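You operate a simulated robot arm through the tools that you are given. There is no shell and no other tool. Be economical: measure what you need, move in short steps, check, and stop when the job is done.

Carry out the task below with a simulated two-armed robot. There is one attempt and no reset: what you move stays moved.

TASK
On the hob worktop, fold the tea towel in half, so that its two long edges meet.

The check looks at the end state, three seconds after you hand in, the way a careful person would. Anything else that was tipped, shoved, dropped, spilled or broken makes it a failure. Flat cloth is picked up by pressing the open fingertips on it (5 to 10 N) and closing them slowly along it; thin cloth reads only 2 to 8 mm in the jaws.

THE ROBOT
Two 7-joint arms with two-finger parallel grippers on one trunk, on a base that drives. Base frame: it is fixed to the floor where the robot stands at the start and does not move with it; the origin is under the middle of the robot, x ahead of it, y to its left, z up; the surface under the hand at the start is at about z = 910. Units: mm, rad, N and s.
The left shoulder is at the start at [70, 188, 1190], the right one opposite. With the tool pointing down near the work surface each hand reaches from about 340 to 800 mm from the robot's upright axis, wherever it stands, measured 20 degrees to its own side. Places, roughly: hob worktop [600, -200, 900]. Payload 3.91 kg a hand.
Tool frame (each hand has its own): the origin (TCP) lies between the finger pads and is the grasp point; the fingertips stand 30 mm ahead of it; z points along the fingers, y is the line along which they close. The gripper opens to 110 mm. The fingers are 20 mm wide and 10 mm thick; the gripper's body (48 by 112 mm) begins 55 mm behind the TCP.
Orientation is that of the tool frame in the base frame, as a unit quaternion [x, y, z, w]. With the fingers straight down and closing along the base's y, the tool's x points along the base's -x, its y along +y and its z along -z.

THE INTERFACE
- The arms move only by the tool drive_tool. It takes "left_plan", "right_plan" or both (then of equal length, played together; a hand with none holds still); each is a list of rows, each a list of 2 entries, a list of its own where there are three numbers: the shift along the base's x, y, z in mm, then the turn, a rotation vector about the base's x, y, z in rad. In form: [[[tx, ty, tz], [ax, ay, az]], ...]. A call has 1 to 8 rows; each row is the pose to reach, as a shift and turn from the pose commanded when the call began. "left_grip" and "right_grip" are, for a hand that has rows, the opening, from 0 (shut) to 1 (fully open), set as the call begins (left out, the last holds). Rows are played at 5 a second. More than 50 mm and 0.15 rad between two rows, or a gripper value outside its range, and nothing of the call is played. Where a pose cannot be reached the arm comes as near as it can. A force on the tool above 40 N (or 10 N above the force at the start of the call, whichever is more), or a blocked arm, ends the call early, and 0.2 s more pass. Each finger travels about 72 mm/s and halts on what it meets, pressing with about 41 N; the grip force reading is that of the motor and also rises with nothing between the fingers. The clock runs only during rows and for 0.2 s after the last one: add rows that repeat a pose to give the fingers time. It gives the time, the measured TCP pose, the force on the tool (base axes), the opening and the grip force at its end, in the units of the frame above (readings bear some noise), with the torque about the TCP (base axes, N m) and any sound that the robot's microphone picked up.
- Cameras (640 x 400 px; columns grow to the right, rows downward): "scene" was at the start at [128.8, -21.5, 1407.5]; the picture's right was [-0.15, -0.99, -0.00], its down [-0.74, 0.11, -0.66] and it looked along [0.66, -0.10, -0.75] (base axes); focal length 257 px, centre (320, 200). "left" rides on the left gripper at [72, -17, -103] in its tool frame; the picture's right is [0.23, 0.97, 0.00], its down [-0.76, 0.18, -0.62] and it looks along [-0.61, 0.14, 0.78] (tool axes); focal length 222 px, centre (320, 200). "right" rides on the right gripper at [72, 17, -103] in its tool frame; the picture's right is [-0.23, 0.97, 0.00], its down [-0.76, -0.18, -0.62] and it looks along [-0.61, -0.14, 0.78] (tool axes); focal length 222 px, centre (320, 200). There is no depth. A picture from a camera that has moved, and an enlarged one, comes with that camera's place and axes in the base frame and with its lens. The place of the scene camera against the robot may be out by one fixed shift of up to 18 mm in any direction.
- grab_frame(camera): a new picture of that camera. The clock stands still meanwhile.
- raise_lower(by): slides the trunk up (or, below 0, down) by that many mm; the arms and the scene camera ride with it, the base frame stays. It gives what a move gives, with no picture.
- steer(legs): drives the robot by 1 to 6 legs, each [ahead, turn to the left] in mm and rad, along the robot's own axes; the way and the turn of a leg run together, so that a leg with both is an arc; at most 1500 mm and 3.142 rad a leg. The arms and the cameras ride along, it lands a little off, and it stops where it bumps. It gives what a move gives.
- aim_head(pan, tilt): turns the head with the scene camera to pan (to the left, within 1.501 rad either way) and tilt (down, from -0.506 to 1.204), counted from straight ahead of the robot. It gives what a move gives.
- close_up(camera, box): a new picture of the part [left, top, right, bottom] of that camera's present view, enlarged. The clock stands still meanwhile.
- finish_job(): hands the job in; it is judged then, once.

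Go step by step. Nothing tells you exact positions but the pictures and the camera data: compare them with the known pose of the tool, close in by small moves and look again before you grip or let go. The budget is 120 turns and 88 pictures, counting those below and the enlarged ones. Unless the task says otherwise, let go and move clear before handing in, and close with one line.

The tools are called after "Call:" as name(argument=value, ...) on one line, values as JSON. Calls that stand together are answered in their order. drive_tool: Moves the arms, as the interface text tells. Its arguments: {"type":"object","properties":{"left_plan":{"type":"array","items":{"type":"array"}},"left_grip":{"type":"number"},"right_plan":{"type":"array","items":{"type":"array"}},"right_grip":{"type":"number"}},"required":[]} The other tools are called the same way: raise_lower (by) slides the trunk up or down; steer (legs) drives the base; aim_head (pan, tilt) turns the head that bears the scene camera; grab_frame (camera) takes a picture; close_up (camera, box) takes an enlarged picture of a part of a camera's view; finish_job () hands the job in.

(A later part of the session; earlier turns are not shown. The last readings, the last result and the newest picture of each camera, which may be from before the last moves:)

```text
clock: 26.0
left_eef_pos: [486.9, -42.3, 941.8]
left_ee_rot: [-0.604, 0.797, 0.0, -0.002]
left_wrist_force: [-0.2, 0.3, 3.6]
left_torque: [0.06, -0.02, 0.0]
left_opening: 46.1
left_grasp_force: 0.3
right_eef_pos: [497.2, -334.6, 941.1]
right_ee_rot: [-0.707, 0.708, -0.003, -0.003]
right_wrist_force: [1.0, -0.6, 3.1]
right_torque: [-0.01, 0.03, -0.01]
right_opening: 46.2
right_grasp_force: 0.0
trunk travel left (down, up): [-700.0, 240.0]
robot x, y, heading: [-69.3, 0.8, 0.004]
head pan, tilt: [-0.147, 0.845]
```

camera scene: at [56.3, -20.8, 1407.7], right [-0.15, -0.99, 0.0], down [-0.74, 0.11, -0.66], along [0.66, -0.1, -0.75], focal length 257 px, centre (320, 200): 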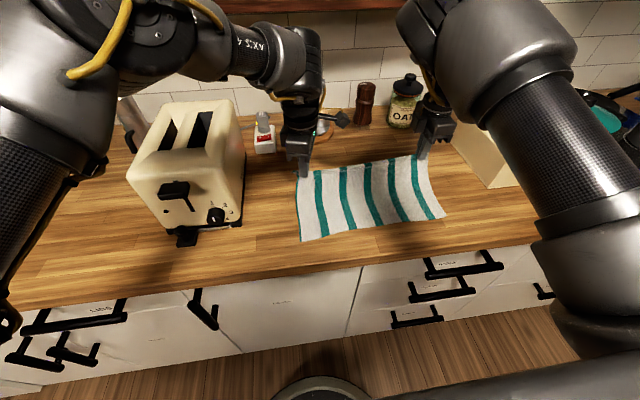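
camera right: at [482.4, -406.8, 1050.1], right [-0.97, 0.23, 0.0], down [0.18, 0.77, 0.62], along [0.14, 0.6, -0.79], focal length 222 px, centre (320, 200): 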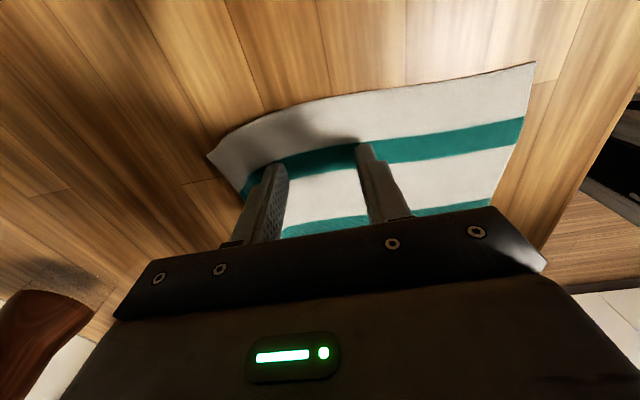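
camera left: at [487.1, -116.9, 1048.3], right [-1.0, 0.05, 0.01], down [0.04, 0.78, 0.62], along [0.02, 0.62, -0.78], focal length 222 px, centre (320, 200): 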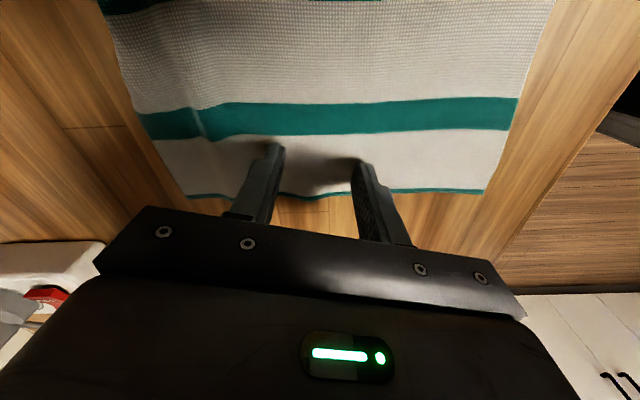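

Light contact only, so I'll press a bit more and start closing slowly.

Call:
drive_tool(left_plan=[[[0, 0, -0.6], [0, 0, 0]], [[0, 0, -0.6], [0, 0, 0]]], right_plan=[[[0, 0, -0.8], [0, 0, 0]], [[0, 0, -0.8], [0, 0, 0]]])

Call:
drive_tool(left_plan=[[[0, 0, 0], [0, 0, 0]], [[0, 0, 0], [0, 0, 0]]], right_plan=[[[0, 0, 0], [0, 0, 0]], [[0, 0, 0], [0, 0, 0]]], left_grip=0.35, right_grip=0.35)

```text
clock: 26.6
left_eef_pos: [486.3, -41.5, 939.8]
left_ee_rot: [-0.604, 0.797, -0.002, -0.002]
left_wrist_force: [1.4, 1.2, 6.4]
left_torque: [0.01, -0.07, 0.01]
left_opening: 46.2
left_grasp_force: 0.6
right_eef_pos: [496.8, -335.6, 941.0]
right_ee_rot: [-0.707, 0.708, -0.004, -0.004]
right_wrist_force: [1.7, -1.8, 10.4]
right_torque: [-0.02, 0.02, 0.03]
right_opening: 46.3
right_grasp_force: 0.0
trunk travel left (down, up): [-700.0, 240.0]
robot x, y, heading: [-69.8, -0.7, 0.0]
head pan, tilt: [-0.147, 0.845]
```

```text
clock: 27.2
left_eef_pos: [485.9, -42.0, 942.2]
left_ee_rot: [-0.603, 0.798, -0.002, -0.003]
left_wrist_force: [-0.9, -0.8, 6.5]
left_torque: [-0.01, 0.02, -0.01]
left_opening: 38.0
left_grasp_force: 0.0
right_eef_pos: [496.9, -334.6, 940.6]
right_ee_rot: [-0.706, 0.708, -0.003, -0.004]
right_wrist_force: [0.4, 0.4, 12.3]
right_torque: [0.1, 0.06, -0.02]
right_opening: 37.2
right_grasp_force: 0.0
trunk travel left (down, up): [-700.0, 240.0]
robot x, y, heading: [-69.9, 2.4, 0.006]
head pan, tilt: [-0.147, 0.845]
```

Call:
drive_tool(left_plan=[[[0, 0, -0.3], [0, 0, 0]], [[0, 0, -0.3], [0, 0, 0]]], right_plan=[[[0, 0, 0], [0, 0, 0]], [[0, 0, 0], [0, 0, 0]]], left_grip=0.26, right_grip=0.26)

Call:
drive_tool(left_plan=[[[0, 0, 0], [0, 0, 0]], [[0, 0, 0], [0, 0, 0]]], right_plan=[[[0, 0, 0], [0, 0, 0]], [[0, 0, 0], [0, 0, 0]]], left_grip=0.17, right_grip=0.17)

Call:
drive_tool(left_plan=[[[0, 0, 0], [0, 0, 0]], [[0, 0, 0], [0, 0, 0]]], right_plan=[[[0, 0, 0], [0, 0, 0]], [[0, 0, 0], [0, 0, 0]]], left_grip=0.09, right_grip=0.09)

Call:
drive_tool(left_plan=[[[0, 0, 0], [0, 0, 0]], [[0, 0, 0], [0, 0, 0]], [[0, 0, 0], [0, 0, 0]]], right_plan=[[[0, 0, 0], [0, 0, 0]], [[0, 0, 0], [0, 0, 0]], [[0, 0, 0], [0, 0, 0]]], left_grip=0.0, right_grip=0.0)

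Call:
grab_frame(camera="left")

Call:
grab_frame(camera="right")

```text
clock: 27.8
left_eef_pos: [485.4, -40.9, 941.0]
left_ee_rot: [-0.604, 0.797, -0.001, -0.003]
left_wrist_force: [-0.1, -1.6, 9.6]
left_torque: [-0.03, 0.0, -0.01]
left_opening: 27.8
left_grasp_force: 0.2
right_eef_pos: [496.7, -335.2, 942.0]
right_ee_rot: [-0.707, 0.708, -0.004, -0.004]
right_wrist_force: [1.1, 1.6, 11.8]
right_torque: [0.08, 0.04, 0.01]
right_opening: 27.4
right_grasp_force: 0.0
trunk travel left (down, up): [-700.0, 240.0]
robot x, y, heading: [-68.2, -2.0, 0.002]
head pan, tilt: [-0.147, 0.845]
```

```text
clock: 28.4
left_eef_pos: [485.9, -42.5, 941.1]
left_ee_rot: [-0.604, 0.797, -0.001, -0.003]
left_wrist_force: [-0.2, -2.1, 9.0]
left_torque: [-0.01, 0.02, -0.02]
left_opening: 18.3
left_grasp_force: 0.1
right_eef_pos: [496.6, -334.8, 941.9]
right_ee_rot: [-0.706, 0.708, -0.003, -0.004]
right_wrist_force: [0.3, 1.7, 12.5]
right_torque: [0.16, 0.05, 0.01]
right_opening: 17.3
right_grasp_force: 0.1
trunk travel left (down, up): [-700.0, 240.0]
robot x, y, heading: [-71.3, -1.0, 0.002]
head pan, tilt: [-0.147, 0.845]
```

```text
clock: 29.0
left_eef_pos: [484.9, -41.9, 941.2]
left_ee_rot: [-0.604, 0.797, -0.001, -0.003]
left_wrist_force: [-0.2, -2.1, 9.7]
left_torque: [-0.01, 0.01, -0.03]
left_opening: 9.5
left_grasp_force: 0.1
right_eef_pos: [494.9, -333.4, 940.1]
right_ee_rot: [-0.706, 0.708, -0.004, -0.004]
right_wrist_force: [-0.2, 1.3, 12.2]
right_torque: [0.15, 0.02, 0.01]
right_opening: 8.6
right_grasp_force: 0.0
trunk travel left (down, up): [-700.0, 240.0]
robot x, y, heading: [-71.0, 1.3, -0.003]
head pan, tilt: [-0.147, 0.845]
```

```text
clock: 29.8
left_eef_pos: [485.7, -41.5, 940.9]
left_ee_rot: [-0.604, 0.797, -0.001, -0.002]
left_wrist_force: [-2.2, -2.3, 11.4]
left_torque: [-0.02, -0.03, 0.02]
left_opening: 2.3
left_grasp_force: 41.0
right_eef_pos: [496.3, -332.9, 941.7]
right_ee_rot: [-0.706, 0.708, -0.003, -0.004]
right_wrist_force: [1.0, 2.7, 9.6]
right_torque: [0.16, -0.01, 0.03]
right_opening: 2.3
right_grasp_force: 40.7
trunk travel left (down, up): [-700.0, 240.0]
robot x, y, heading: [-71.3, -0.3, 0.004]
head pan, tilt: [-0.147, 0.845]
```

```text
59 pictures are left
camera left: at [482.2, -116.3, 1044.1], right [-1.0, 0.05, 0.0], down [0.04, 0.78, 0.62], along [0.03, 0.62, -0.78], focal length 222 px, centre (320, 200)
```

left: 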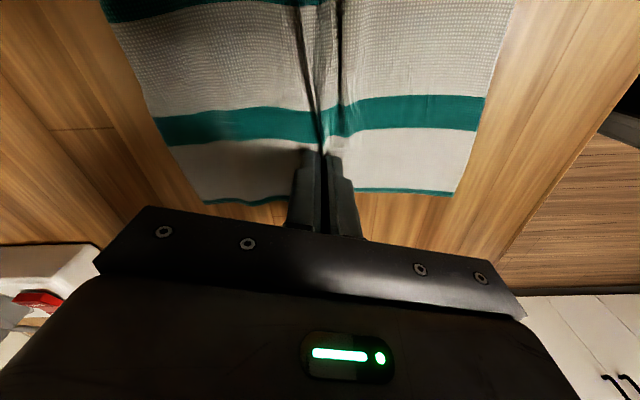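

```text
58 pictures are left
camera right: at [478.5, -405.9, 1044.3], right [-0.97, 0.23, 0.0], down [0.18, 0.77, 0.61], along [0.14, 0.6, -0.79], focal length 222 px, centre (320, 200)
```

right: 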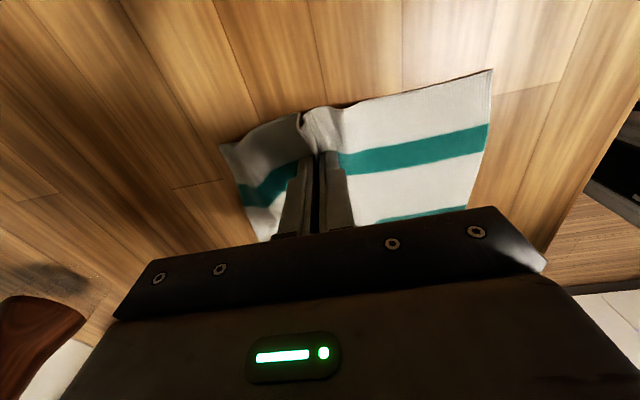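

Both ridges are formed and held along the middle line. I'll lift straight up so that both halves hang.

Call:
drive_tool(left_plan=[[[0, 0, 20], [0, 0, 0]], [[0, 0, 40], [0, 0, 0]], [[0, 1, 60], [0, 0, 0]], [[0, 1, 80], [0, 0, 0]], [[0, 2, 100], [0, 0, 0]], [[0, 2, 120], [0, 0, 0]], [[0, 2, 140], [0, 0, 0]]], right_plan=[[[0, 0, 20], [0, 0, 0]], [[0, 0, 40], [0, 0, 0]], [[0, -1, 60], [0, 0, 0]], [[0, -1, 80], [0, 0, 0]], [[0, -2, 100], [0, 0, 0]], [[0, -2, 120], [0, 0, 0]], [[0, -2, 140], [0, 0, 0]]])

Call:
close_up(camera="scene", box=[240, 80, 520, 255])

Call:
grab_frame(camera="left")

Call:
grab_frame(camera="right")

```text
clock: 31.4
left_eef_pos: [484.9, -40.1, 1079.4]
left_ee_rot: [-0.603, 0.798, 0.001, -0.002]
left_wrist_force: [0.2, -5.6, -0.7]
left_torque: [-0.16, -0.01, 0.04]
left_opening: 2.4
left_grasp_force: 40.9
right_eef_pos: [495.6, -336.8, 1081.0]
right_ee_rot: [-0.707, 0.708, -0.003, -0.003]
right_wrist_force: [-0.3, 4.7, -0.4]
right_torque: [0.12, 0.0, 0.02]
right_opening: 2.1
right_grasp_force: 41.3
trunk travel left (down, up): [-700.0, 240.0]
robot x, y, heading: [-71.3, 0.1, -0.002]
head pan, tilt: [-0.147, 0.845]
```

```text
2.29 times, centred on (380, 168) of scene
camera zoom: at [57.1, -21.5, 1407.6], right [-0.15, -0.99, 0.0], down [-0.74, 0.11, -0.66], along [0.66, -0.1, -0.75], focal length 587 px, centre (183, 274)
```

zoom: 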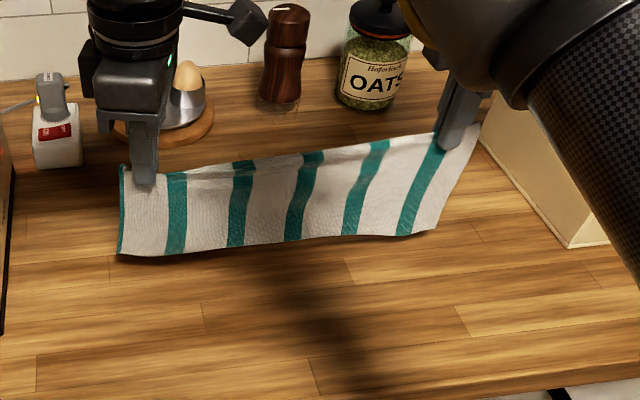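

```text
56 pictures are left
camera left: at [483.0, -114.9, 1182.7], right [-1.0, 0.05, 0.0], down [0.04, 0.78, 0.62], along [0.03, 0.62, -0.78], focal length 222 px, centre (320, 200)
```

left: 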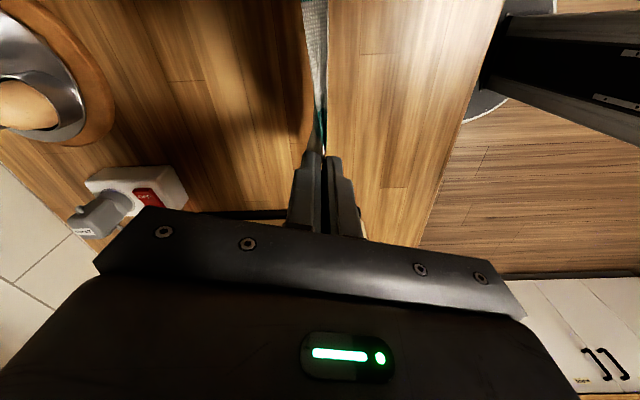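

```text
55 pictures are left
camera right: at [479.0, -409.4, 1183.4], right [-0.97, 0.23, 0.0], down [0.18, 0.77, 0.62], along [0.14, 0.6, -0.79], focal length 222 px, centre (320, 200)
```

right: 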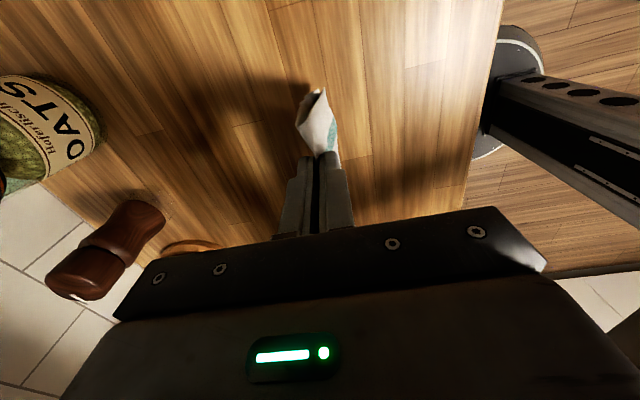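

The towel hangs folded from both hands. I'll check the right side more closely, since its far flap was rolled.

Call:
close_up(camera="right", box=[270, 70, 370, 170])

Call:
close_up(camera="left", box=[270, 0, 370, 160])

```text
4.00 times, centred on (320, 120) of right
camera zoom: at [479.0, -409.4, 1183.4], right [-0.97, 0.23, 0.0], down [0.18, 0.77, 0.62], along [0.14, 0.6, -0.79], focal length 888 px, centre (320, 520)
```

zoom: 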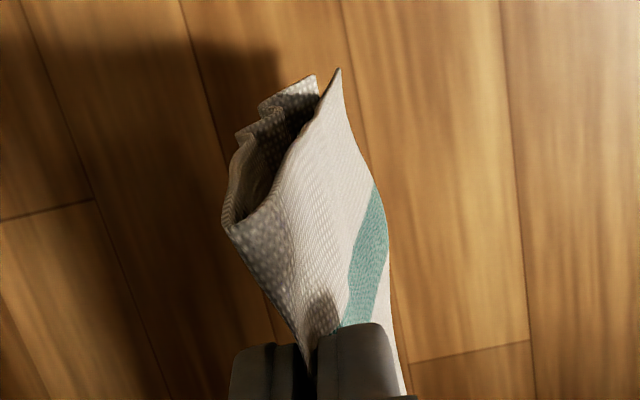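

```text
2.50 times, centred on (320, 80) of left
camera zoom: at [483.0, -114.9, 1182.7], right [-1.0, 0.05, 0.0], down [0.04, 0.78, 0.62], along [0.03, 0.62, -0.78], focal length 555 px, centre (320, 500)
```

zoom: 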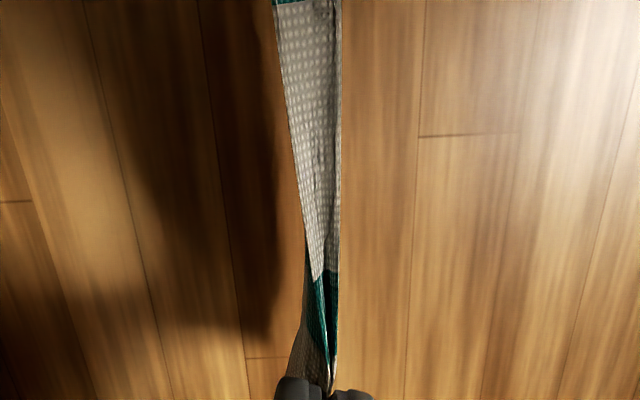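

The far panel is a little wrinkled but hangs full length. I'll shift back 35 mm, lower until the edges nearly touch, and let it settle.

Call:
drive_tool(left_plan=[[[-12, 0, 0], [0, 0, 0]], [[-24, 0, 0], [0, 0, 0]], [[-35, 0, 0], [0, 0, 0]], [[-35, 0, -10], [0, 0, 0]], [[-35, 0, -20], [0, 0, 0]], [[-35, 0, -25], [0, 0, 0]], [[-35, 0, -25], [0, 0, 0]], [[-35, 0, -25], [0, 0, 0]]], right_plan=[[[-12, 0, 0], [0, 0, 0]], [[-24, 0, 0], [0, 0, 0]], [[-35, 0, 0], [0, 0, 0]], [[-35, 0, -10], [0, 0, 0]], [[-35, 0, -20], [0, 0, 0]], [[-35, 0, -25], [0, 0, 0]], [[-35, 0, -25], [0, 0, 0]], [[-35, 0, -25], [0, 0, 0]]])

Call:
close_up(camera="scene", box=[240, 80, 520, 255])

Call:
close_up(camera="right", box=[240, 50, 400, 170])

```text
clock: 33.2
left_eef_pos: [451.5, -40.2, 1054.7]
left_ee_rot: [-0.603, 0.798, -0.001, -0.003]
left_wrist_force: [-0.2, -5.2, -0.7]
left_torque: [-0.13, -0.01, 0.02]
left_opening: 2.3
left_grasp_force: 41.0
right_eef_pos: [462.6, -336.2, 1054.7]
right_ee_rot: [-0.707, 0.707, -0.003, -0.005]
right_wrist_force: [-1.2, 3.9, 0.2]
right_torque: [0.1, 0.03, 0.0]
right_opening: 2.3
right_grasp_force: 41.2
trunk travel left (down, up): [-700.0, 240.0]
robot x, y, heading: [-67.2, -3.3, -0.002]
head pan, tilt: [-0.147, 0.845]
```

```text
2.29 times, centred on (380, 168) of scene
camera zoom: at [58.8, -21.5, 1407.5], right [-0.15, -0.99, 0.0], down [-0.74, 0.11, -0.66], along [0.66, -0.1, -0.75], focal length 587 px, centre (183, 274)
```

zoom: 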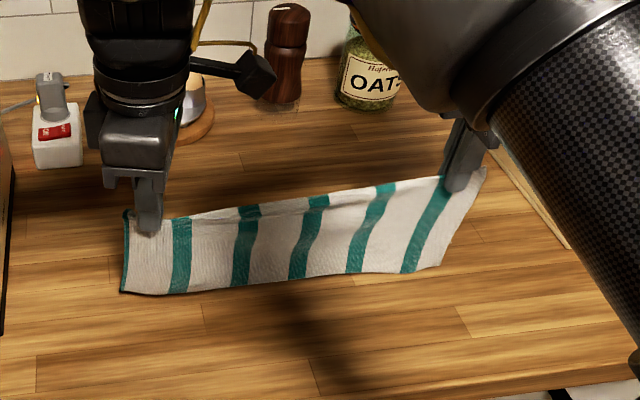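

```text
3.33 times, centred on (320, 110) of right
camera zoom: at [445.6, -408.3, 1157.7], right [-0.97, 0.23, 0.0], down [0.18, 0.77, 0.61], along [0.14, 0.6, -0.79], focal length 740 px, centre (320, 500)
```

zoom: 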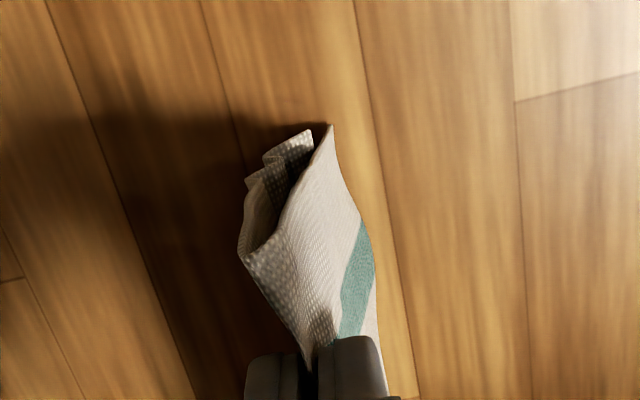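

Now I'll lay it down: the edges touch the table while the fold line swings away in +x, dragging lightly to straighten the under panel.

Call:
drive_tool(left_plan=[[[0, 0, -9], [0, 0, 0]], [[15, 0, -12], [0, 0, 0]], [[33, 0, -18], [0, 0, 0]], [[51, 0, -27], [0, 0, 0]], [[68, 0, -39], [0, 0, 0]], [[83, 0, -54], [0, 0, 0]], [[95, 0, -71], [0, 0, 0]], [[103, 0, -88], [0, 0, 0]]], right_plan=[[[0, 0, -9], [0, 0, 0]], [[15, 0, -12], [0, 0, 0]], [[33, 0, -18], [0, 0, 0]], [[51, 0, -27], [0, 0, 0]], [[68, 0, -39], [0, 0, 0]], [[83, 0, -54], [0, 0, 0]], [[95, 0, -71], [0, 0, 0]], [[103, 0, -88], [0, 0, 0]]])

Call:
close_up(camera="scene", box=[240, 80, 520, 255])

Call:
grab_frame(camera="right")

Call:
grab_frame(camera="left")

```text
clock: 35.0
left_eef_pos: [556.1, -41.1, 964.9]
left_ee_rot: [-0.602, 0.798, 0.001, -0.004]
left_wrist_force: [0.5, -4.5, 0.6]
left_torque: [-0.11, 0.01, 0.01]
left_opening: 2.2
left_grasp_force: 41.2
right_eef_pos: [566.8, -336.8, 964.8]
right_ee_rot: [-0.706, 0.708, -0.002, -0.005]
right_wrist_force: [-0.5, 5.1, 0.2]
right_torque: [0.15, 0.02, 0.03]
right_opening: 2.1
right_grasp_force: 40.7
trunk travel left (down, up): [-700.0, 240.0]
robot x, y, heading: [-71.9, -0.5, -0.002]
head pan, tilt: [-0.147, 0.845]
```

```text
2.29 times, centred on (380, 168) of scene
camera zoom: at [60.2, -22.1, 1407.4], right [-0.15, -0.99, 0.0], down [-0.74, 0.11, -0.66], along [0.66, -0.1, -0.75], focal length 587 px, centre (183, 274)
```

zoom: 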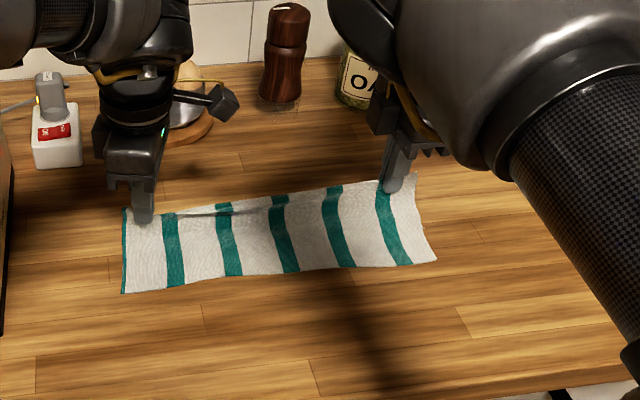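

```text
49 pictures are left
camera right: at [549.5, -410.0, 1068.6], right [-0.97, 0.23, 0.0], down [0.18, 0.77, 0.62], along [0.14, 0.6, -0.79], focal length 222 px, centre (320, 200)
```

right: 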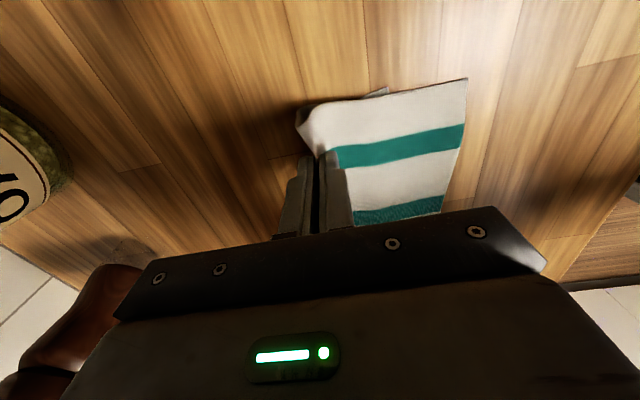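

```text
48 pictures are left
camera left: at [553.5, -115.4, 1068.9], right [-1.0, 0.05, 0.01], down [0.04, 0.78, 0.62], along [0.02, 0.62, -0.78], focal length 222 px, centre (320, 200)
```

left: 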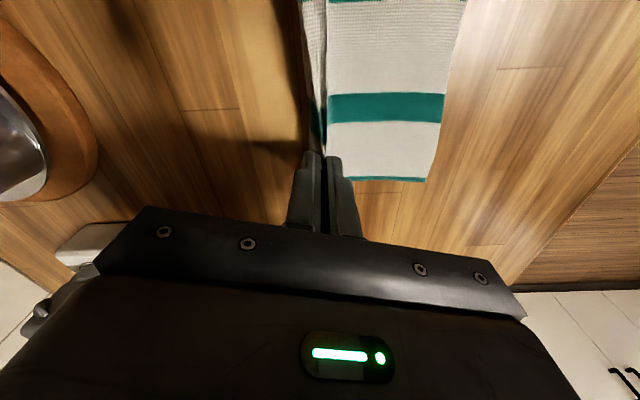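

The right side shows the under panel's corner still crumpled and short. I'll lift it again and lay it the other way (towards -x) so that panel ends up on top, where I can smooth it.

Call:
drive_tool(left_plan=[[[-10, 0, 20], [0, 0, 0]], [[-15, 0, 40], [0, 0, 0]], [[-15, 0, 60], [0, 0, 0]], [[-15, 0, 80], [0, 0, 0]], [[-15, 0, 100], [0, 0, 0]], [[-15, 0, 115], [0, 0, 0]], [[-15, 0, 115], [0, 0, 0]], [[-15, 0, 115], [0, 0, 0]]], right_plan=[[[-10, 0, 20], [0, 0, 0]], [[-15, 0, 40], [0, 0, 0]], [[-15, 0, 60], [0, 0, 0]], [[-15, 0, 80], [0, 0, 0]], [[-15, 0, 100], [0, 0, 0]], [[-15, 0, 115], [0, 0, 0]], [[-15, 0, 115], [0, 0, 0]], [[-15, 0, 115], [0, 0, 0]]])

Call:
drive_tool(left_plan=[[[0, 0, -15], [0, 0, 0]], [[0, 0, -30], [0, 0, 0]], [[-15, 0, -36], [0, 0, 0]], [[-33, 0, -43], [0, 0, 0]], [[-51, 0, -52], [0, 0, 0]], [[-68, 0, -64], [0, 0, 0]], [[-83, 0, -79], [0, 0, 0]], [[-93, 0, -94], [0, 0, 0]]], right_plan=[[[0, 0, -15], [0, 0, 0]], [[0, 0, -30], [0, 0, 0]], [[-15, 0, -36], [0, 0, 0]], [[-33, 0, -43], [0, 0, 0]], [[-51, 0, -52], [0, 0, 0]], [[-68, 0, -64], [0, 0, 0]], [[-83, 0, -79], [0, 0, 0]], [[-93, 0, -94], [0, 0, 0]]])

Call:
close_up(camera="scene", box=[240, 80, 520, 255])

Call:
grab_frame(camera="right")

Call:
grab_frame(camera="left")

```text
clock: 36.8
left_eef_pos: [539.9, -40.2, 1083.5]
left_ee_rot: [-0.604, 0.797, -0.001, -0.002]
left_wrist_force: [-0.2, -4.2, 0.8]
left_torque: [-0.1, 0.0, 0.03]
left_opening: 2.2
left_grasp_force: 41.3
right_eef_pos: [551.2, -336.1, 1081.6]
right_ee_rot: [-0.707, 0.708, -0.003, -0.005]
right_wrist_force: [-0.5, 3.2, 0.8]
right_torque: [0.08, 0.03, 0.02]
right_opening: 2.3
right_grasp_force: 40.4
trunk travel left (down, up): [-700.0, 240.0]
robot x, y, heading: [-72.6, -1.3, 0.002]
head pan, tilt: [-0.147, 0.845]
```

```text
clock: 38.6
left_eef_pos: [446.1, -41.2, 987.2]
left_ee_rot: [-0.603, 0.797, 0.0, -0.003]
left_wrist_force: [0.9, -4.3, 0.2]
left_torque: [-0.1, -0.02, -0.01]
left_opening: 2.4
left_grasp_force: 41.2
right_eef_pos: [458.2, -337.3, 988.5]
right_ee_rot: [-0.707, 0.708, -0.003, -0.006]
right_wrist_force: [-0.2, 5.2, 0.0]
right_torque: [0.16, 0.0, 0.02]
right_opening: 2.2
right_grasp_force: 40.5
trunk travel left (down, up): [-700.0, 240.0]
robot x, y, heading: [-70.4, 2.1, -0.003]
head pan, tilt: [-0.147, 0.845]
```

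```text
2.29 times, centred on (380, 168) of scene
camera zoom: at [59.0, -21.6, 1407.5], right [-0.15, -0.99, 0.0], down [-0.74, 0.11, -0.66], along [0.66, -0.1, -0.75], focal length 587 px, centre (183, 274)
```

zoom: 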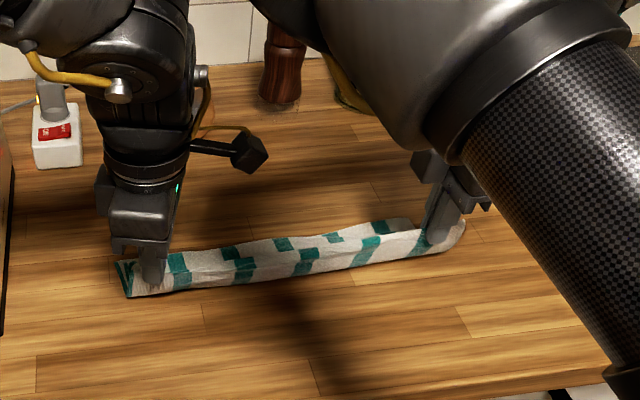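

```text
46 pictures are left
camera right: at [440.8, -409.0, 1091.0], right [-0.97, 0.23, 0.0], down [0.18, 0.77, 0.62], along [0.14, 0.6, -0.79], focal length 222 px, centre (320, 200)
```

right: 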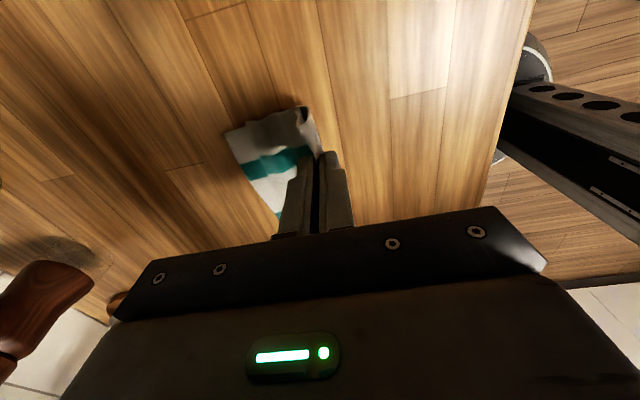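

```text
45 pictures are left
camera left: at [444.1, -114.6, 1090.4], right [-1.0, 0.05, 0.0], down [0.04, 0.78, 0.62], along [0.02, 0.62, -0.78], focal length 222 px, centre (320, 200)
```

left: 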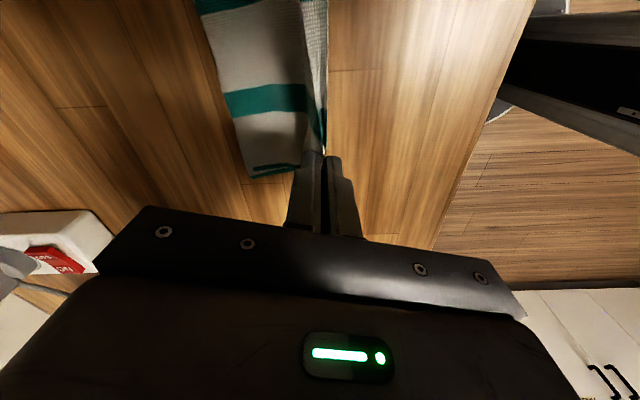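

It's going down with the far panel on top. I'll continue to the table.

Call:
drive_tool(left_plan=[[[-8, 0, -14], [0, 0, 0]], [[-15, 0, -28], [0, 0, 0]], [[-20, 0, -40], [0, 0, 0]], [[-22, 0, -44], [0, 0, 0]]], right_plan=[[[-8, 0, -14], [0, 0, 0]], [[-15, 0, -28], [0, 0, 0]], [[-20, 0, -40], [0, 0, 0]], [[-22, 0, -44], [0, 0, 0]]])

Call:
close_up(camera="scene", box=[240, 80, 520, 255])

Call:
grab_frame(camera="right")

Call:
grab_frame(camera="left")

```text
clock: 39.6
left_eef_pos: [424.5, -40.3, 942.8]
left_ee_rot: [-0.603, 0.798, 0.0, -0.003]
left_wrist_force: [-0.7, -4.6, 2.7]
left_torque: [-0.19, -0.01, 0.01]
left_opening: 2.7
left_grasp_force: 40.6
right_eef_pos: [435.7, -335.9, 943.8]
right_ee_rot: [-0.707, 0.708, -0.002, -0.004]
right_wrist_force: [-0.2, 5.0, 0.7]
right_torque: [0.11, 0.05, 0.02]
right_opening: 1.8
right_grasp_force: 41.5
trunk travel left (down, up): [-700.0, 240.0]
robot x, y, heading: [-67.4, 0.9, 0.0]
head pan, tilt: [-0.147, 0.845]
```

```text
2.29 times, centred on (380, 168) of scene
camera zoom: at [58.3, -21.5, 1407.5], right [-0.15, -0.99, 0.0], down [-0.74, 0.11, -0.66], along [0.66, -0.1, -0.75], focal length 587 px, centre (183, 274)
```

zoom: 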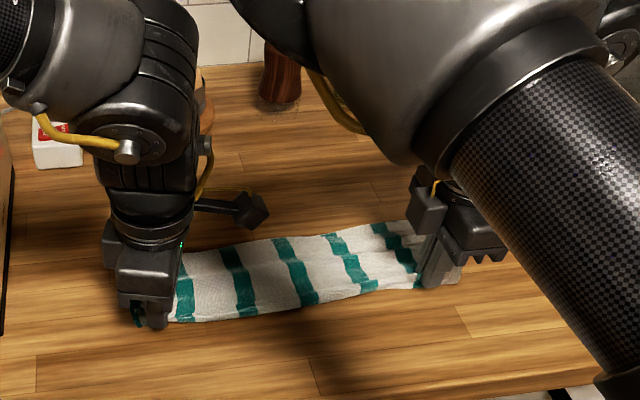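

```text
43 pictures are left
camera right: at [418.0, -408.6, 1046.5], right [-0.97, 0.23, 0.0], down [0.18, 0.77, 0.62], along [0.14, 0.6, -0.79], focal length 222 px, centre (320, 200)
```

right: 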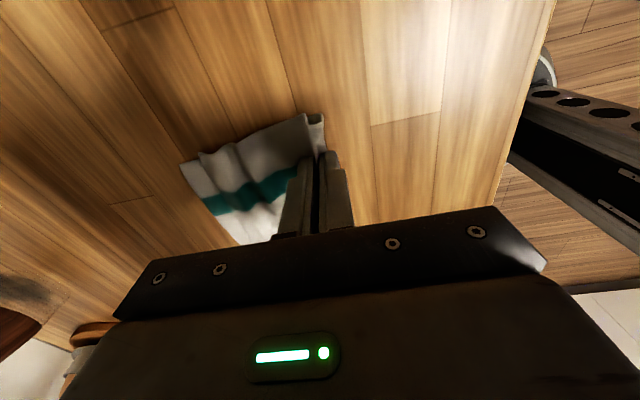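

```text
42 pictures are left
camera left: at [421.8, -114.9, 1046.1], right [-1.0, 0.05, 0.0], down [0.04, 0.78, 0.62], along [0.02, 0.62, -0.78], focal length 222 px, centre (320, 200)
```

left: 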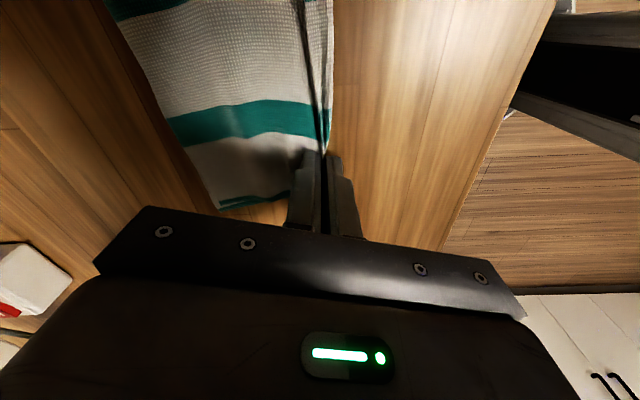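

That looks good: the top panel is now extended on both sides. I'll release by opening slightly, then lift straight up.

Call:
drive_tool(left_plan=[[[0, 0, 0], [0, 0, 0]], [[0, 0, 0], [0, 0, 0]], [[0, 0, 0], [0, 0, 0]]], right_plan=[[[0, 0, 0], [0, 0, 0]], [[0, 0, 0], [0, 0, 0]], [[0, 0, 0], [0, 0, 0]]], left_grip=0.18, right_grip=0.18)

Call:
drive_tool(left_plan=[[[0, 0, 8], [0, 0, 0]], [[0, 0, 20], [0, 0, 0]], [[0, 0, 40], [0, 0, 0]], [[0, 0, 70], [0, 0, 0]], [[0, 15, 105], [0, 0, 0]], [[0, 30, 140], [0, 0, 0]]], right_plan=[[[0, 0, 8], [0, 0, 0]], [[0, 0, 20], [0, 0, 0]], [[0, 0, 40], [0, 0, 0]], [[0, 0, 70], [0, 0, 0]], [[0, -25, 105], [0, 0, 0]], [[0, -50, 140], [0, 0, 0]]])

Call:
close_up(camera="scene", box=[240, 80, 520, 255])

Call:
grab_frame(camera="right")

Call:
grab_frame(camera="left")

```text
clock: 40.4
left_eef_pos: [425.4, -41.0, 943.5]
left_ee_rot: [-0.604, 0.797, 0.0, -0.003]
left_wrist_force: [0.0, 0.2, 0.4]
left_torque: [-0.01, -0.02, -0.01]
left_opening: 19.8
left_grasp_force: 0.1
right_eef_pos: [435.4, -336.1, 943.4]
right_ee_rot: [-0.706, 0.708, -0.004, -0.004]
right_wrist_force: [0.0, 0.7, 0.9]
right_torque: [0.0, 0.0, 0.0]
right_opening: 19.9
right_grasp_force: 0.0
trunk travel left (down, up): [-700.0, 240.0]
robot x, y, heading: [-69.6, 3.9, 0.004]
head pan, tilt: [-0.147, 0.845]
```

```text
clock: 41.8
left_eef_pos: [424.0, -11.8, 1084.8]
left_ee_rot: [-0.603, 0.798, 0.0, -0.002]
left_wrist_force: [-1.1, -0.2, 0.2]
left_torque: [0.03, 0.02, -0.02]
left_opening: 20.0
left_grasp_force: 0.0
right_eef_pos: [434.2, -386.4, 1085.1]
right_ee_rot: [-0.706, 0.708, -0.003, -0.005]
right_wrist_force: [0.1, -0.8, -0.3]
right_torque: [0.0, -0.01, -0.02]
right_opening: 19.7
right_grasp_force: 0.1
trunk travel left (down, up): [-700.0, 240.0]
robot x, y, heading: [-71.1, -0.3, 0.001]
head pan, tilt: [-0.147, 0.845]
```

```text
2.29 times, centred on (380, 168) of scene
camera zoom: at [57.1, -21.8, 1407.5], right [-0.15, -0.99, 0.0], down [-0.74, 0.11, -0.66], along [0.66, -0.1, -0.75], focal length 587 px, centre (183, 274)
```

zoom: 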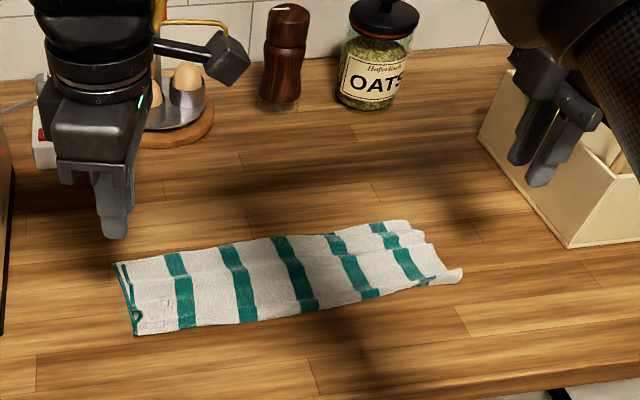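

```text
40 pictures are left
camera right: at [417.2, -458.5, 1188.4], right [-0.97, 0.23, 0.0], down [0.18, 0.77, 0.62], along [0.14, 0.6, -0.79], focal length 222 px, centre (320, 200)
```

right: 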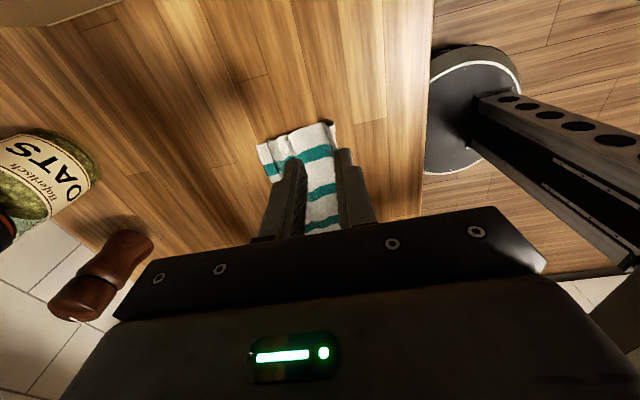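

```text
39 pictures are left
camera left: at [421.0, -86.4, 1187.6], right [-1.0, 0.05, 0.0], down [0.04, 0.78, 0.62], along [0.03, 0.62, -0.78], focal length 222 px, centre (320, 200)
```

left: 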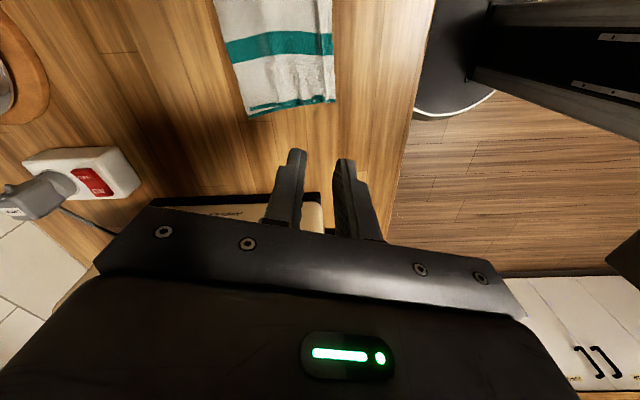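

The towel is folded. I'll take a closer look at how well the open edges meet on the far side.

Call:
close_up(camera="scene", box=[280, 165, 450, 235])

Call:
close_up(camera="right", box=[240, 105, 360, 180])

Call:
close_up(camera="left", box=[200, 0, 360, 125])

```text
3.76 times, centred on (365, 200) of scene
camera zoom: at [57.1, -21.8, 1407.5], right [-0.15, -0.99, 0.0], down [-0.74, 0.11, -0.66], along [0.66, -0.1, -0.75], focal length 966 px, centre (151, 200)
```

zoom: 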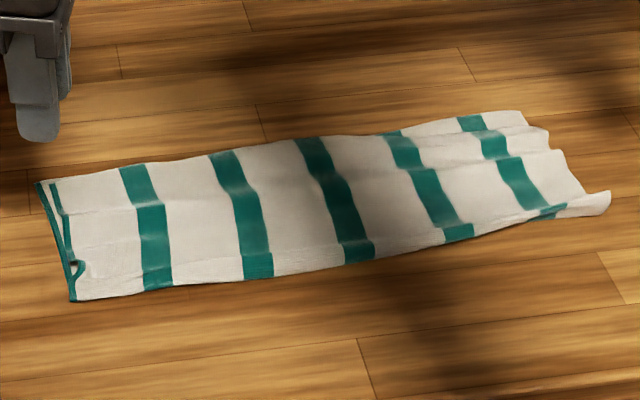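

```text
5.33 times, centred on (300, 142) of right
camera zoom: at [417.2, -458.5, 1188.4], right [-0.97, 0.23, 0.0], down [0.18, 0.77, 0.62], along [0.14, 0.6, -0.79], focal length 1185 px, centre (427, 507)
```

zoom: 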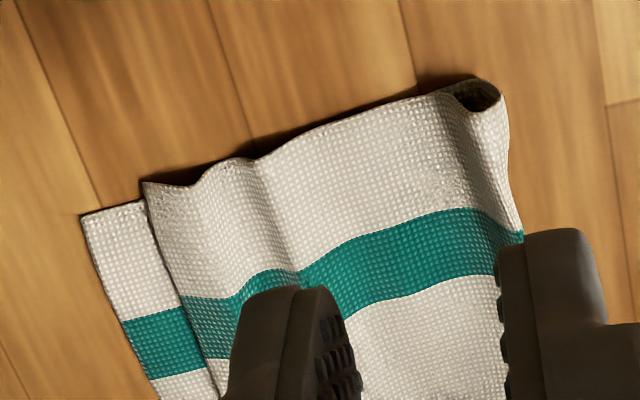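

```text
3.20 times, centred on (280, 62) of left
camera zoom: at [421.0, -86.4, 1187.6], right [-1.0, 0.05, 0.0], down [0.04, 0.78, 0.62], along [0.03, 0.62, -0.78], focal length 711 px, centre (448, 640)
```

zoom: 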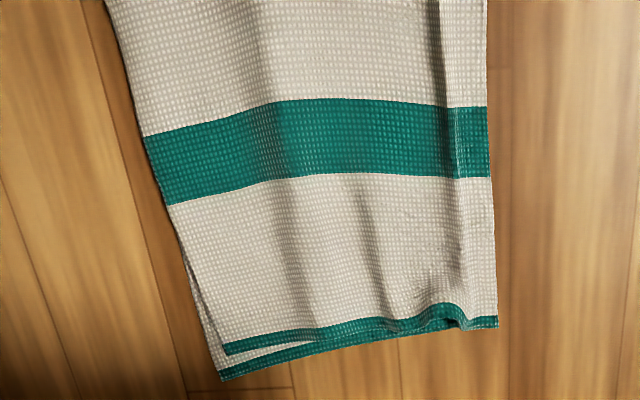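

The left edges meet within a few mm, but on the right the top edge stops about 18 mm short because of waves in the top panel. I'll use the closed right fingertips to press lightly on that panel and smooth it outward (+x).

Call:
drive_tool(right_plan=[[[15, 10, -25], [0, 0, 0]], [[30, 25, -60], [0, 0, 0]], [[48, 43, -95], [0, 0, 0]], [[48, 43, -125], [0, 0, 0]], [[48, 43, -136], [0, 0, 0]]], right_grip=0.0)

Call:
grab_frame(camera="right")

```text
clock: 43.0
left_eef_pos: [425.5, -12.3, 1083.2]
left_ee_rot: [-0.602, 0.798, 0.0, -0.002]
left_wrist_force: [-0.3, 0.0, -0.4]
left_torque: [0.01, -0.02, -0.01]
left_opening: 19.8
left_grasp_force: 0.0
right_eef_pos: [482.9, -343.0, 947.3]
right_ee_rot: [-0.706, 0.708, -0.003, -0.004]
right_wrist_force: [-0.4, 0.6, 0.3]
right_torque: [0.01, 0.02, -0.01]
right_opening: 0.3
right_grasp_force: 38.1
trunk travel left (down, up): [-700.0, 240.0]
robot x, y, heading: [-71.3, -2.0, -0.006]
head pan, tilt: [-0.147, 0.845]
```

```text
35 pictures are left
camera right: at [466.5, -415.7, 1050.4], right [-0.97, 0.23, 0.0], down [0.18, 0.77, 0.61], along [0.14, 0.6, -0.79], focal length 222 px, centre (320, 200)
```

right: 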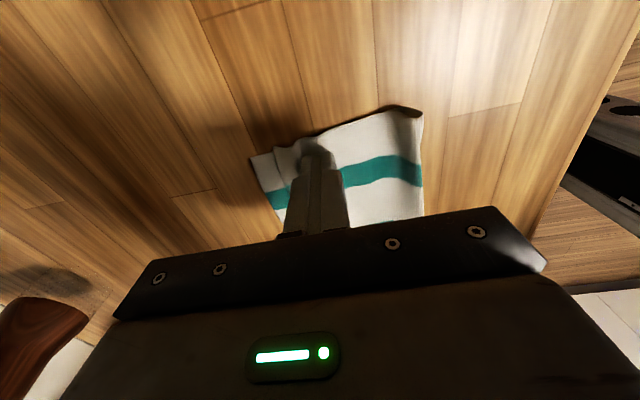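

The fingertip is over the top panel about 25 mm from its edge. I'll press down in small steps.

Call:
drive_tool(right_plan=[[[0, 0, -2], [0, 0, 0]], [[0, 0, -4], [0, 0, 0]]])

```text
clock: 43.6
left_eef_pos: [425.7, -10.3, 1084.6]
left_ee_rot: [-0.604, 0.797, 0.0, -0.003]
left_wrist_force: [-0.1, -0.3, -0.4]
left_torque: [-0.04, 0.01, 0.03]
left_opening: 19.9
left_grasp_force: 0.0
right_eef_pos: [483.7, -342.8, 944.5]
right_ee_rot: [-0.707, 0.708, -0.003, -0.004]
right_wrist_force: [-0.2, -1.2, -0.4]
right_torque: [-0.01, 0.03, 0.04]
right_opening: 0.1
right_grasp_force: 37.7
trunk travel left (down, up): [-700.0, 240.0]
robot x, y, heading: [-72.4, -3.8, -0.002]
head pan, tilt: [-0.147, 0.845]
```

Call:
drive_tool(right_plan=[[[0, 0, -1], [0, 0, 0]], [[0, 0, -2], [0, 0, 0]]])

```text
clock: 44.2
left_eef_pos: [424.6, -11.3, 1084.3]
left_ee_rot: [-0.604, 0.797, -0.001, -0.003]
left_wrist_force: [-0.6, 0.8, -0.1]
left_torque: [-0.01, 0.0, -0.01]
left_opening: 19.8
left_grasp_force: 0.0
right_eef_pos: [483.9, -342.9, 942.3]
right_ee_rot: [-0.707, 0.708, -0.003, -0.004]
right_wrist_force: [0.5, -1.3, 4.2]
right_torque: [-0.06, -0.03, 0.02]
right_opening: 0.2
right_grasp_force: 37.7
trunk travel left (down, up): [-700.0, 240.0]
robot x, y, heading: [-69.8, 2.6, 0.002]
head pan, tilt: [-0.147, 0.845]
```

Contact is about 4 N. I'll drag gently 18 mm in +x.

Call:
drive_tool(right_plan=[[[4, 0, 0], [0, 0, 0]], [[8, 0, 0], [0, 0, 0]], [[12, 0, 0], [0, 0, 0]], [[16, 0, 0], [0, 0, 0]], [[19, 0, 0], [0, 0, 0]]])

Call:
grab_frame(camera="right")

```text
clock: 45.4
left_eef_pos: [422.9, -11.1, 1084.0]
left_ee_rot: [-0.604, 0.797, 0.0, -0.003]
left_wrist_force: [-0.6, 0.6, -0.2]
left_torque: [0.02, 0.01, -0.02]
left_opening: 20.1
left_grasp_force: 0.1
right_eef_pos: [501.1, -342.9, 941.7]
right_ee_rot: [-0.707, 0.708, -0.003, -0.005]
right_wrist_force: [-1.6, 0.0, 7.4]
right_torque: [-0.05, 0.07, -0.03]
right_opening: 0.0
right_grasp_force: 37.6
trunk travel left (down, up): [-700.0, 240.0]
robot x, y, heading: [-71.1, 4.2, -0.001]
head pan, tilt: [-0.147, 0.845]
```

```text
34 pictures are left
camera right: at [484.5, -415.2, 1045.3], right [-0.97, 0.23, 0.0], down [0.18, 0.77, 0.61], along [0.14, 0.6, -0.79], focal length 222 px, centre (320, 200)
```

right: 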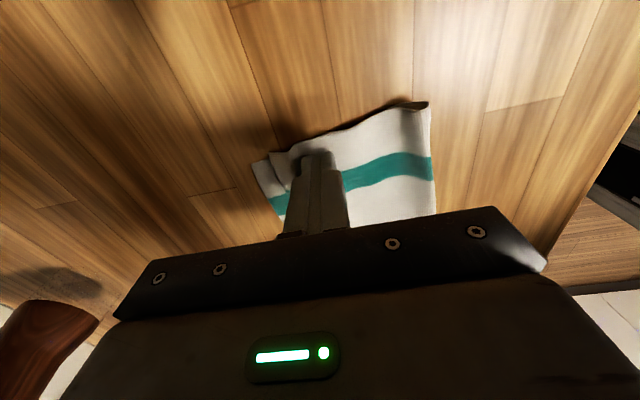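

The drag flattened it somewhat but moved both layers. I'll lift the hand clear and inspect the alignment.

Call:
drive_tool(right_plan=[[[0, 0, 15], [0, 0, 0]], [[0, 0, 50], [0, 0, 0]], [[0, -15, 90], [0, 0, 0]], [[-20, -35, 130], [0, 0, 0]], [[-50, -45, 150], [0, 0, 0]]])

Call:
close_up(camera="right", box=[220, 80, 380, 180])

Call:
close_up(camera="scene", box=[280, 155, 450, 235])

Call:
close_up(camera="left", box=[200, 0, 360, 125])

```text
clock: 46.6
left_eef_pos: [422.5, -10.3, 1084.4]
left_ee_rot: [-0.604, 0.797, -0.001, -0.003]
left_wrist_force: [-0.2, 0.5, -0.1]
left_torque: [-0.02, -0.04, 0.01]
left_opening: 20.0
left_grasp_force: 0.1
right_eef_pos: [451.4, -387.6, 1093.5]
right_ee_rot: [0.707, -0.707, 0.003, 0.004]
right_wrist_force: [-0.3, 0.8, -0.4]
right_torque: [0.0, 0.0, 0.0]
right_opening: 0.1
right_grasp_force: 38.0
trunk travel left (down, up): [-700.0, 240.0]
robot x, y, heading: [-68.5, -0.8, -0.002]
head pan, tilt: [-0.147, 0.845]
```

```text
4.00 times, centred on (300, 130) of right
camera zoom: at [434.1, -460.1, 1196.0], right [-0.97, 0.23, 0.0], down [0.18, 0.77, 0.61], along [0.14, 0.6, -0.79], focal length 888 px, centre (400, 480)
```

zoom: 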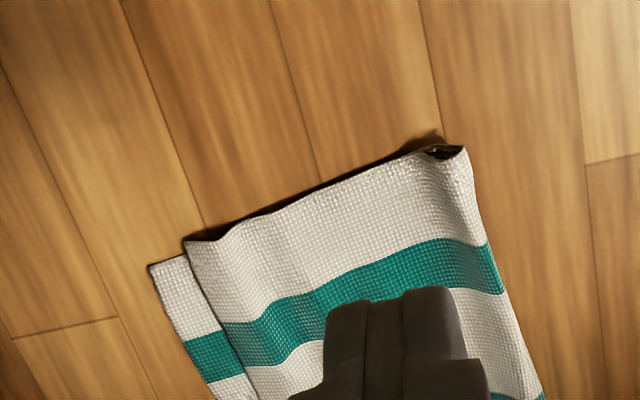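

```text
3.76 times, centred on (365, 195) of scene
camera zoom: at [56.9, -20.6, 1407.7], right [-0.15, -0.99, 0.0], down [-0.74, 0.11, -0.66], along [0.66, -0.1, -0.75], focal length 966 px, centre (151, 219)
```

zoom: 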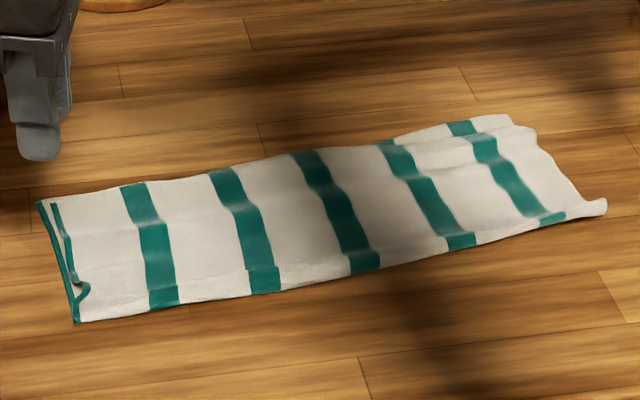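

```text
3.20 times, centred on (280, 62) of left
camera zoom: at [420.9, -85.3, 1187.5], right [-1.0, 0.05, 0.0], down [0.04, 0.78, 0.62], along [0.03, 0.62, -0.78], focal length 711 px, centre (448, 640)
```

zoom: 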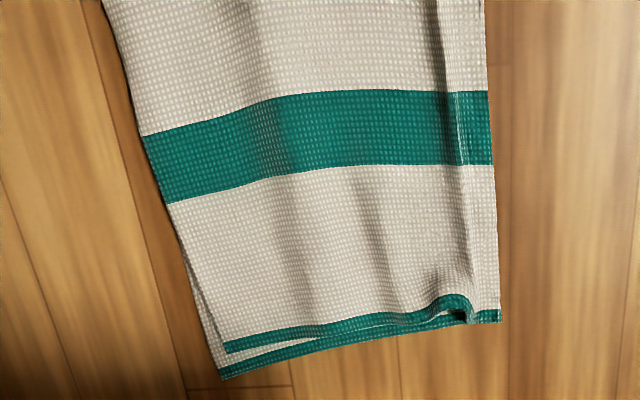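

There's still a mismatch of about 13 mm in the right third only. I'll anchor the towel with the left fingertips near the fold and repeat the light smoothing drag on the right.

Call:
drive_tool(left_plan=[[[5, -40, -10], [0, 0, 0]], [[12, -80, -25], [0, 0, 0]], [[20, -120, -50], [0, 0, 0]], [[27, -160, -85], [0, 0, 0]], [[27, -185, -115], [0, 0, 0]], [[27, -185, -134], [0, 0, 0]]], right_plan=[[[10, 5, -10], [0, 0, 0]], [[20, 15, -30], [0, 0, 0]], [[35, 25, -60], [0, 0, 0]], [[46, 34, -95], [0, 0, 0]], [[46, 36, -130], [0, 0, 0]], [[46, 36, -144], [0, 0, 0]]], left_grip=0.0, right_grip=0.0)

Call:
grab_frame(camera="scene")

Call:
grab_frame(camera="right")

```text
refused: row 4 steps farther than a row can; nothing moved
```

```text
30 pictures are left
camera scene: at [56.9, -20.6, 1407.7], right [-0.15, -0.99, 0.0], down [-0.74, 0.11, -0.66], along [0.66, -0.1, -0.75], focal length 257 px, centre (320, 200)
```

scene: 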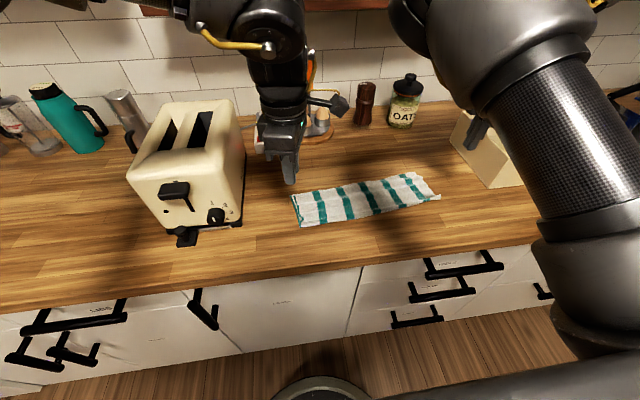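

```text
29 pictures are left
camera right: at [434.1, -460.1, 1196.0], right [-0.97, 0.23, 0.0], down [0.18, 0.77, 0.61], along [0.14, 0.6, -0.79], focal length 222 px, centre (320, 200)
```

right: 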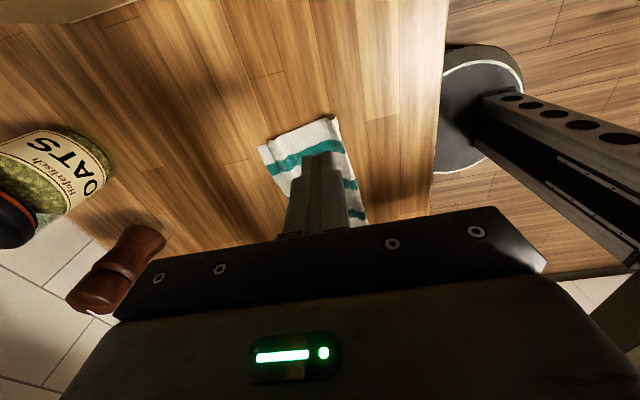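

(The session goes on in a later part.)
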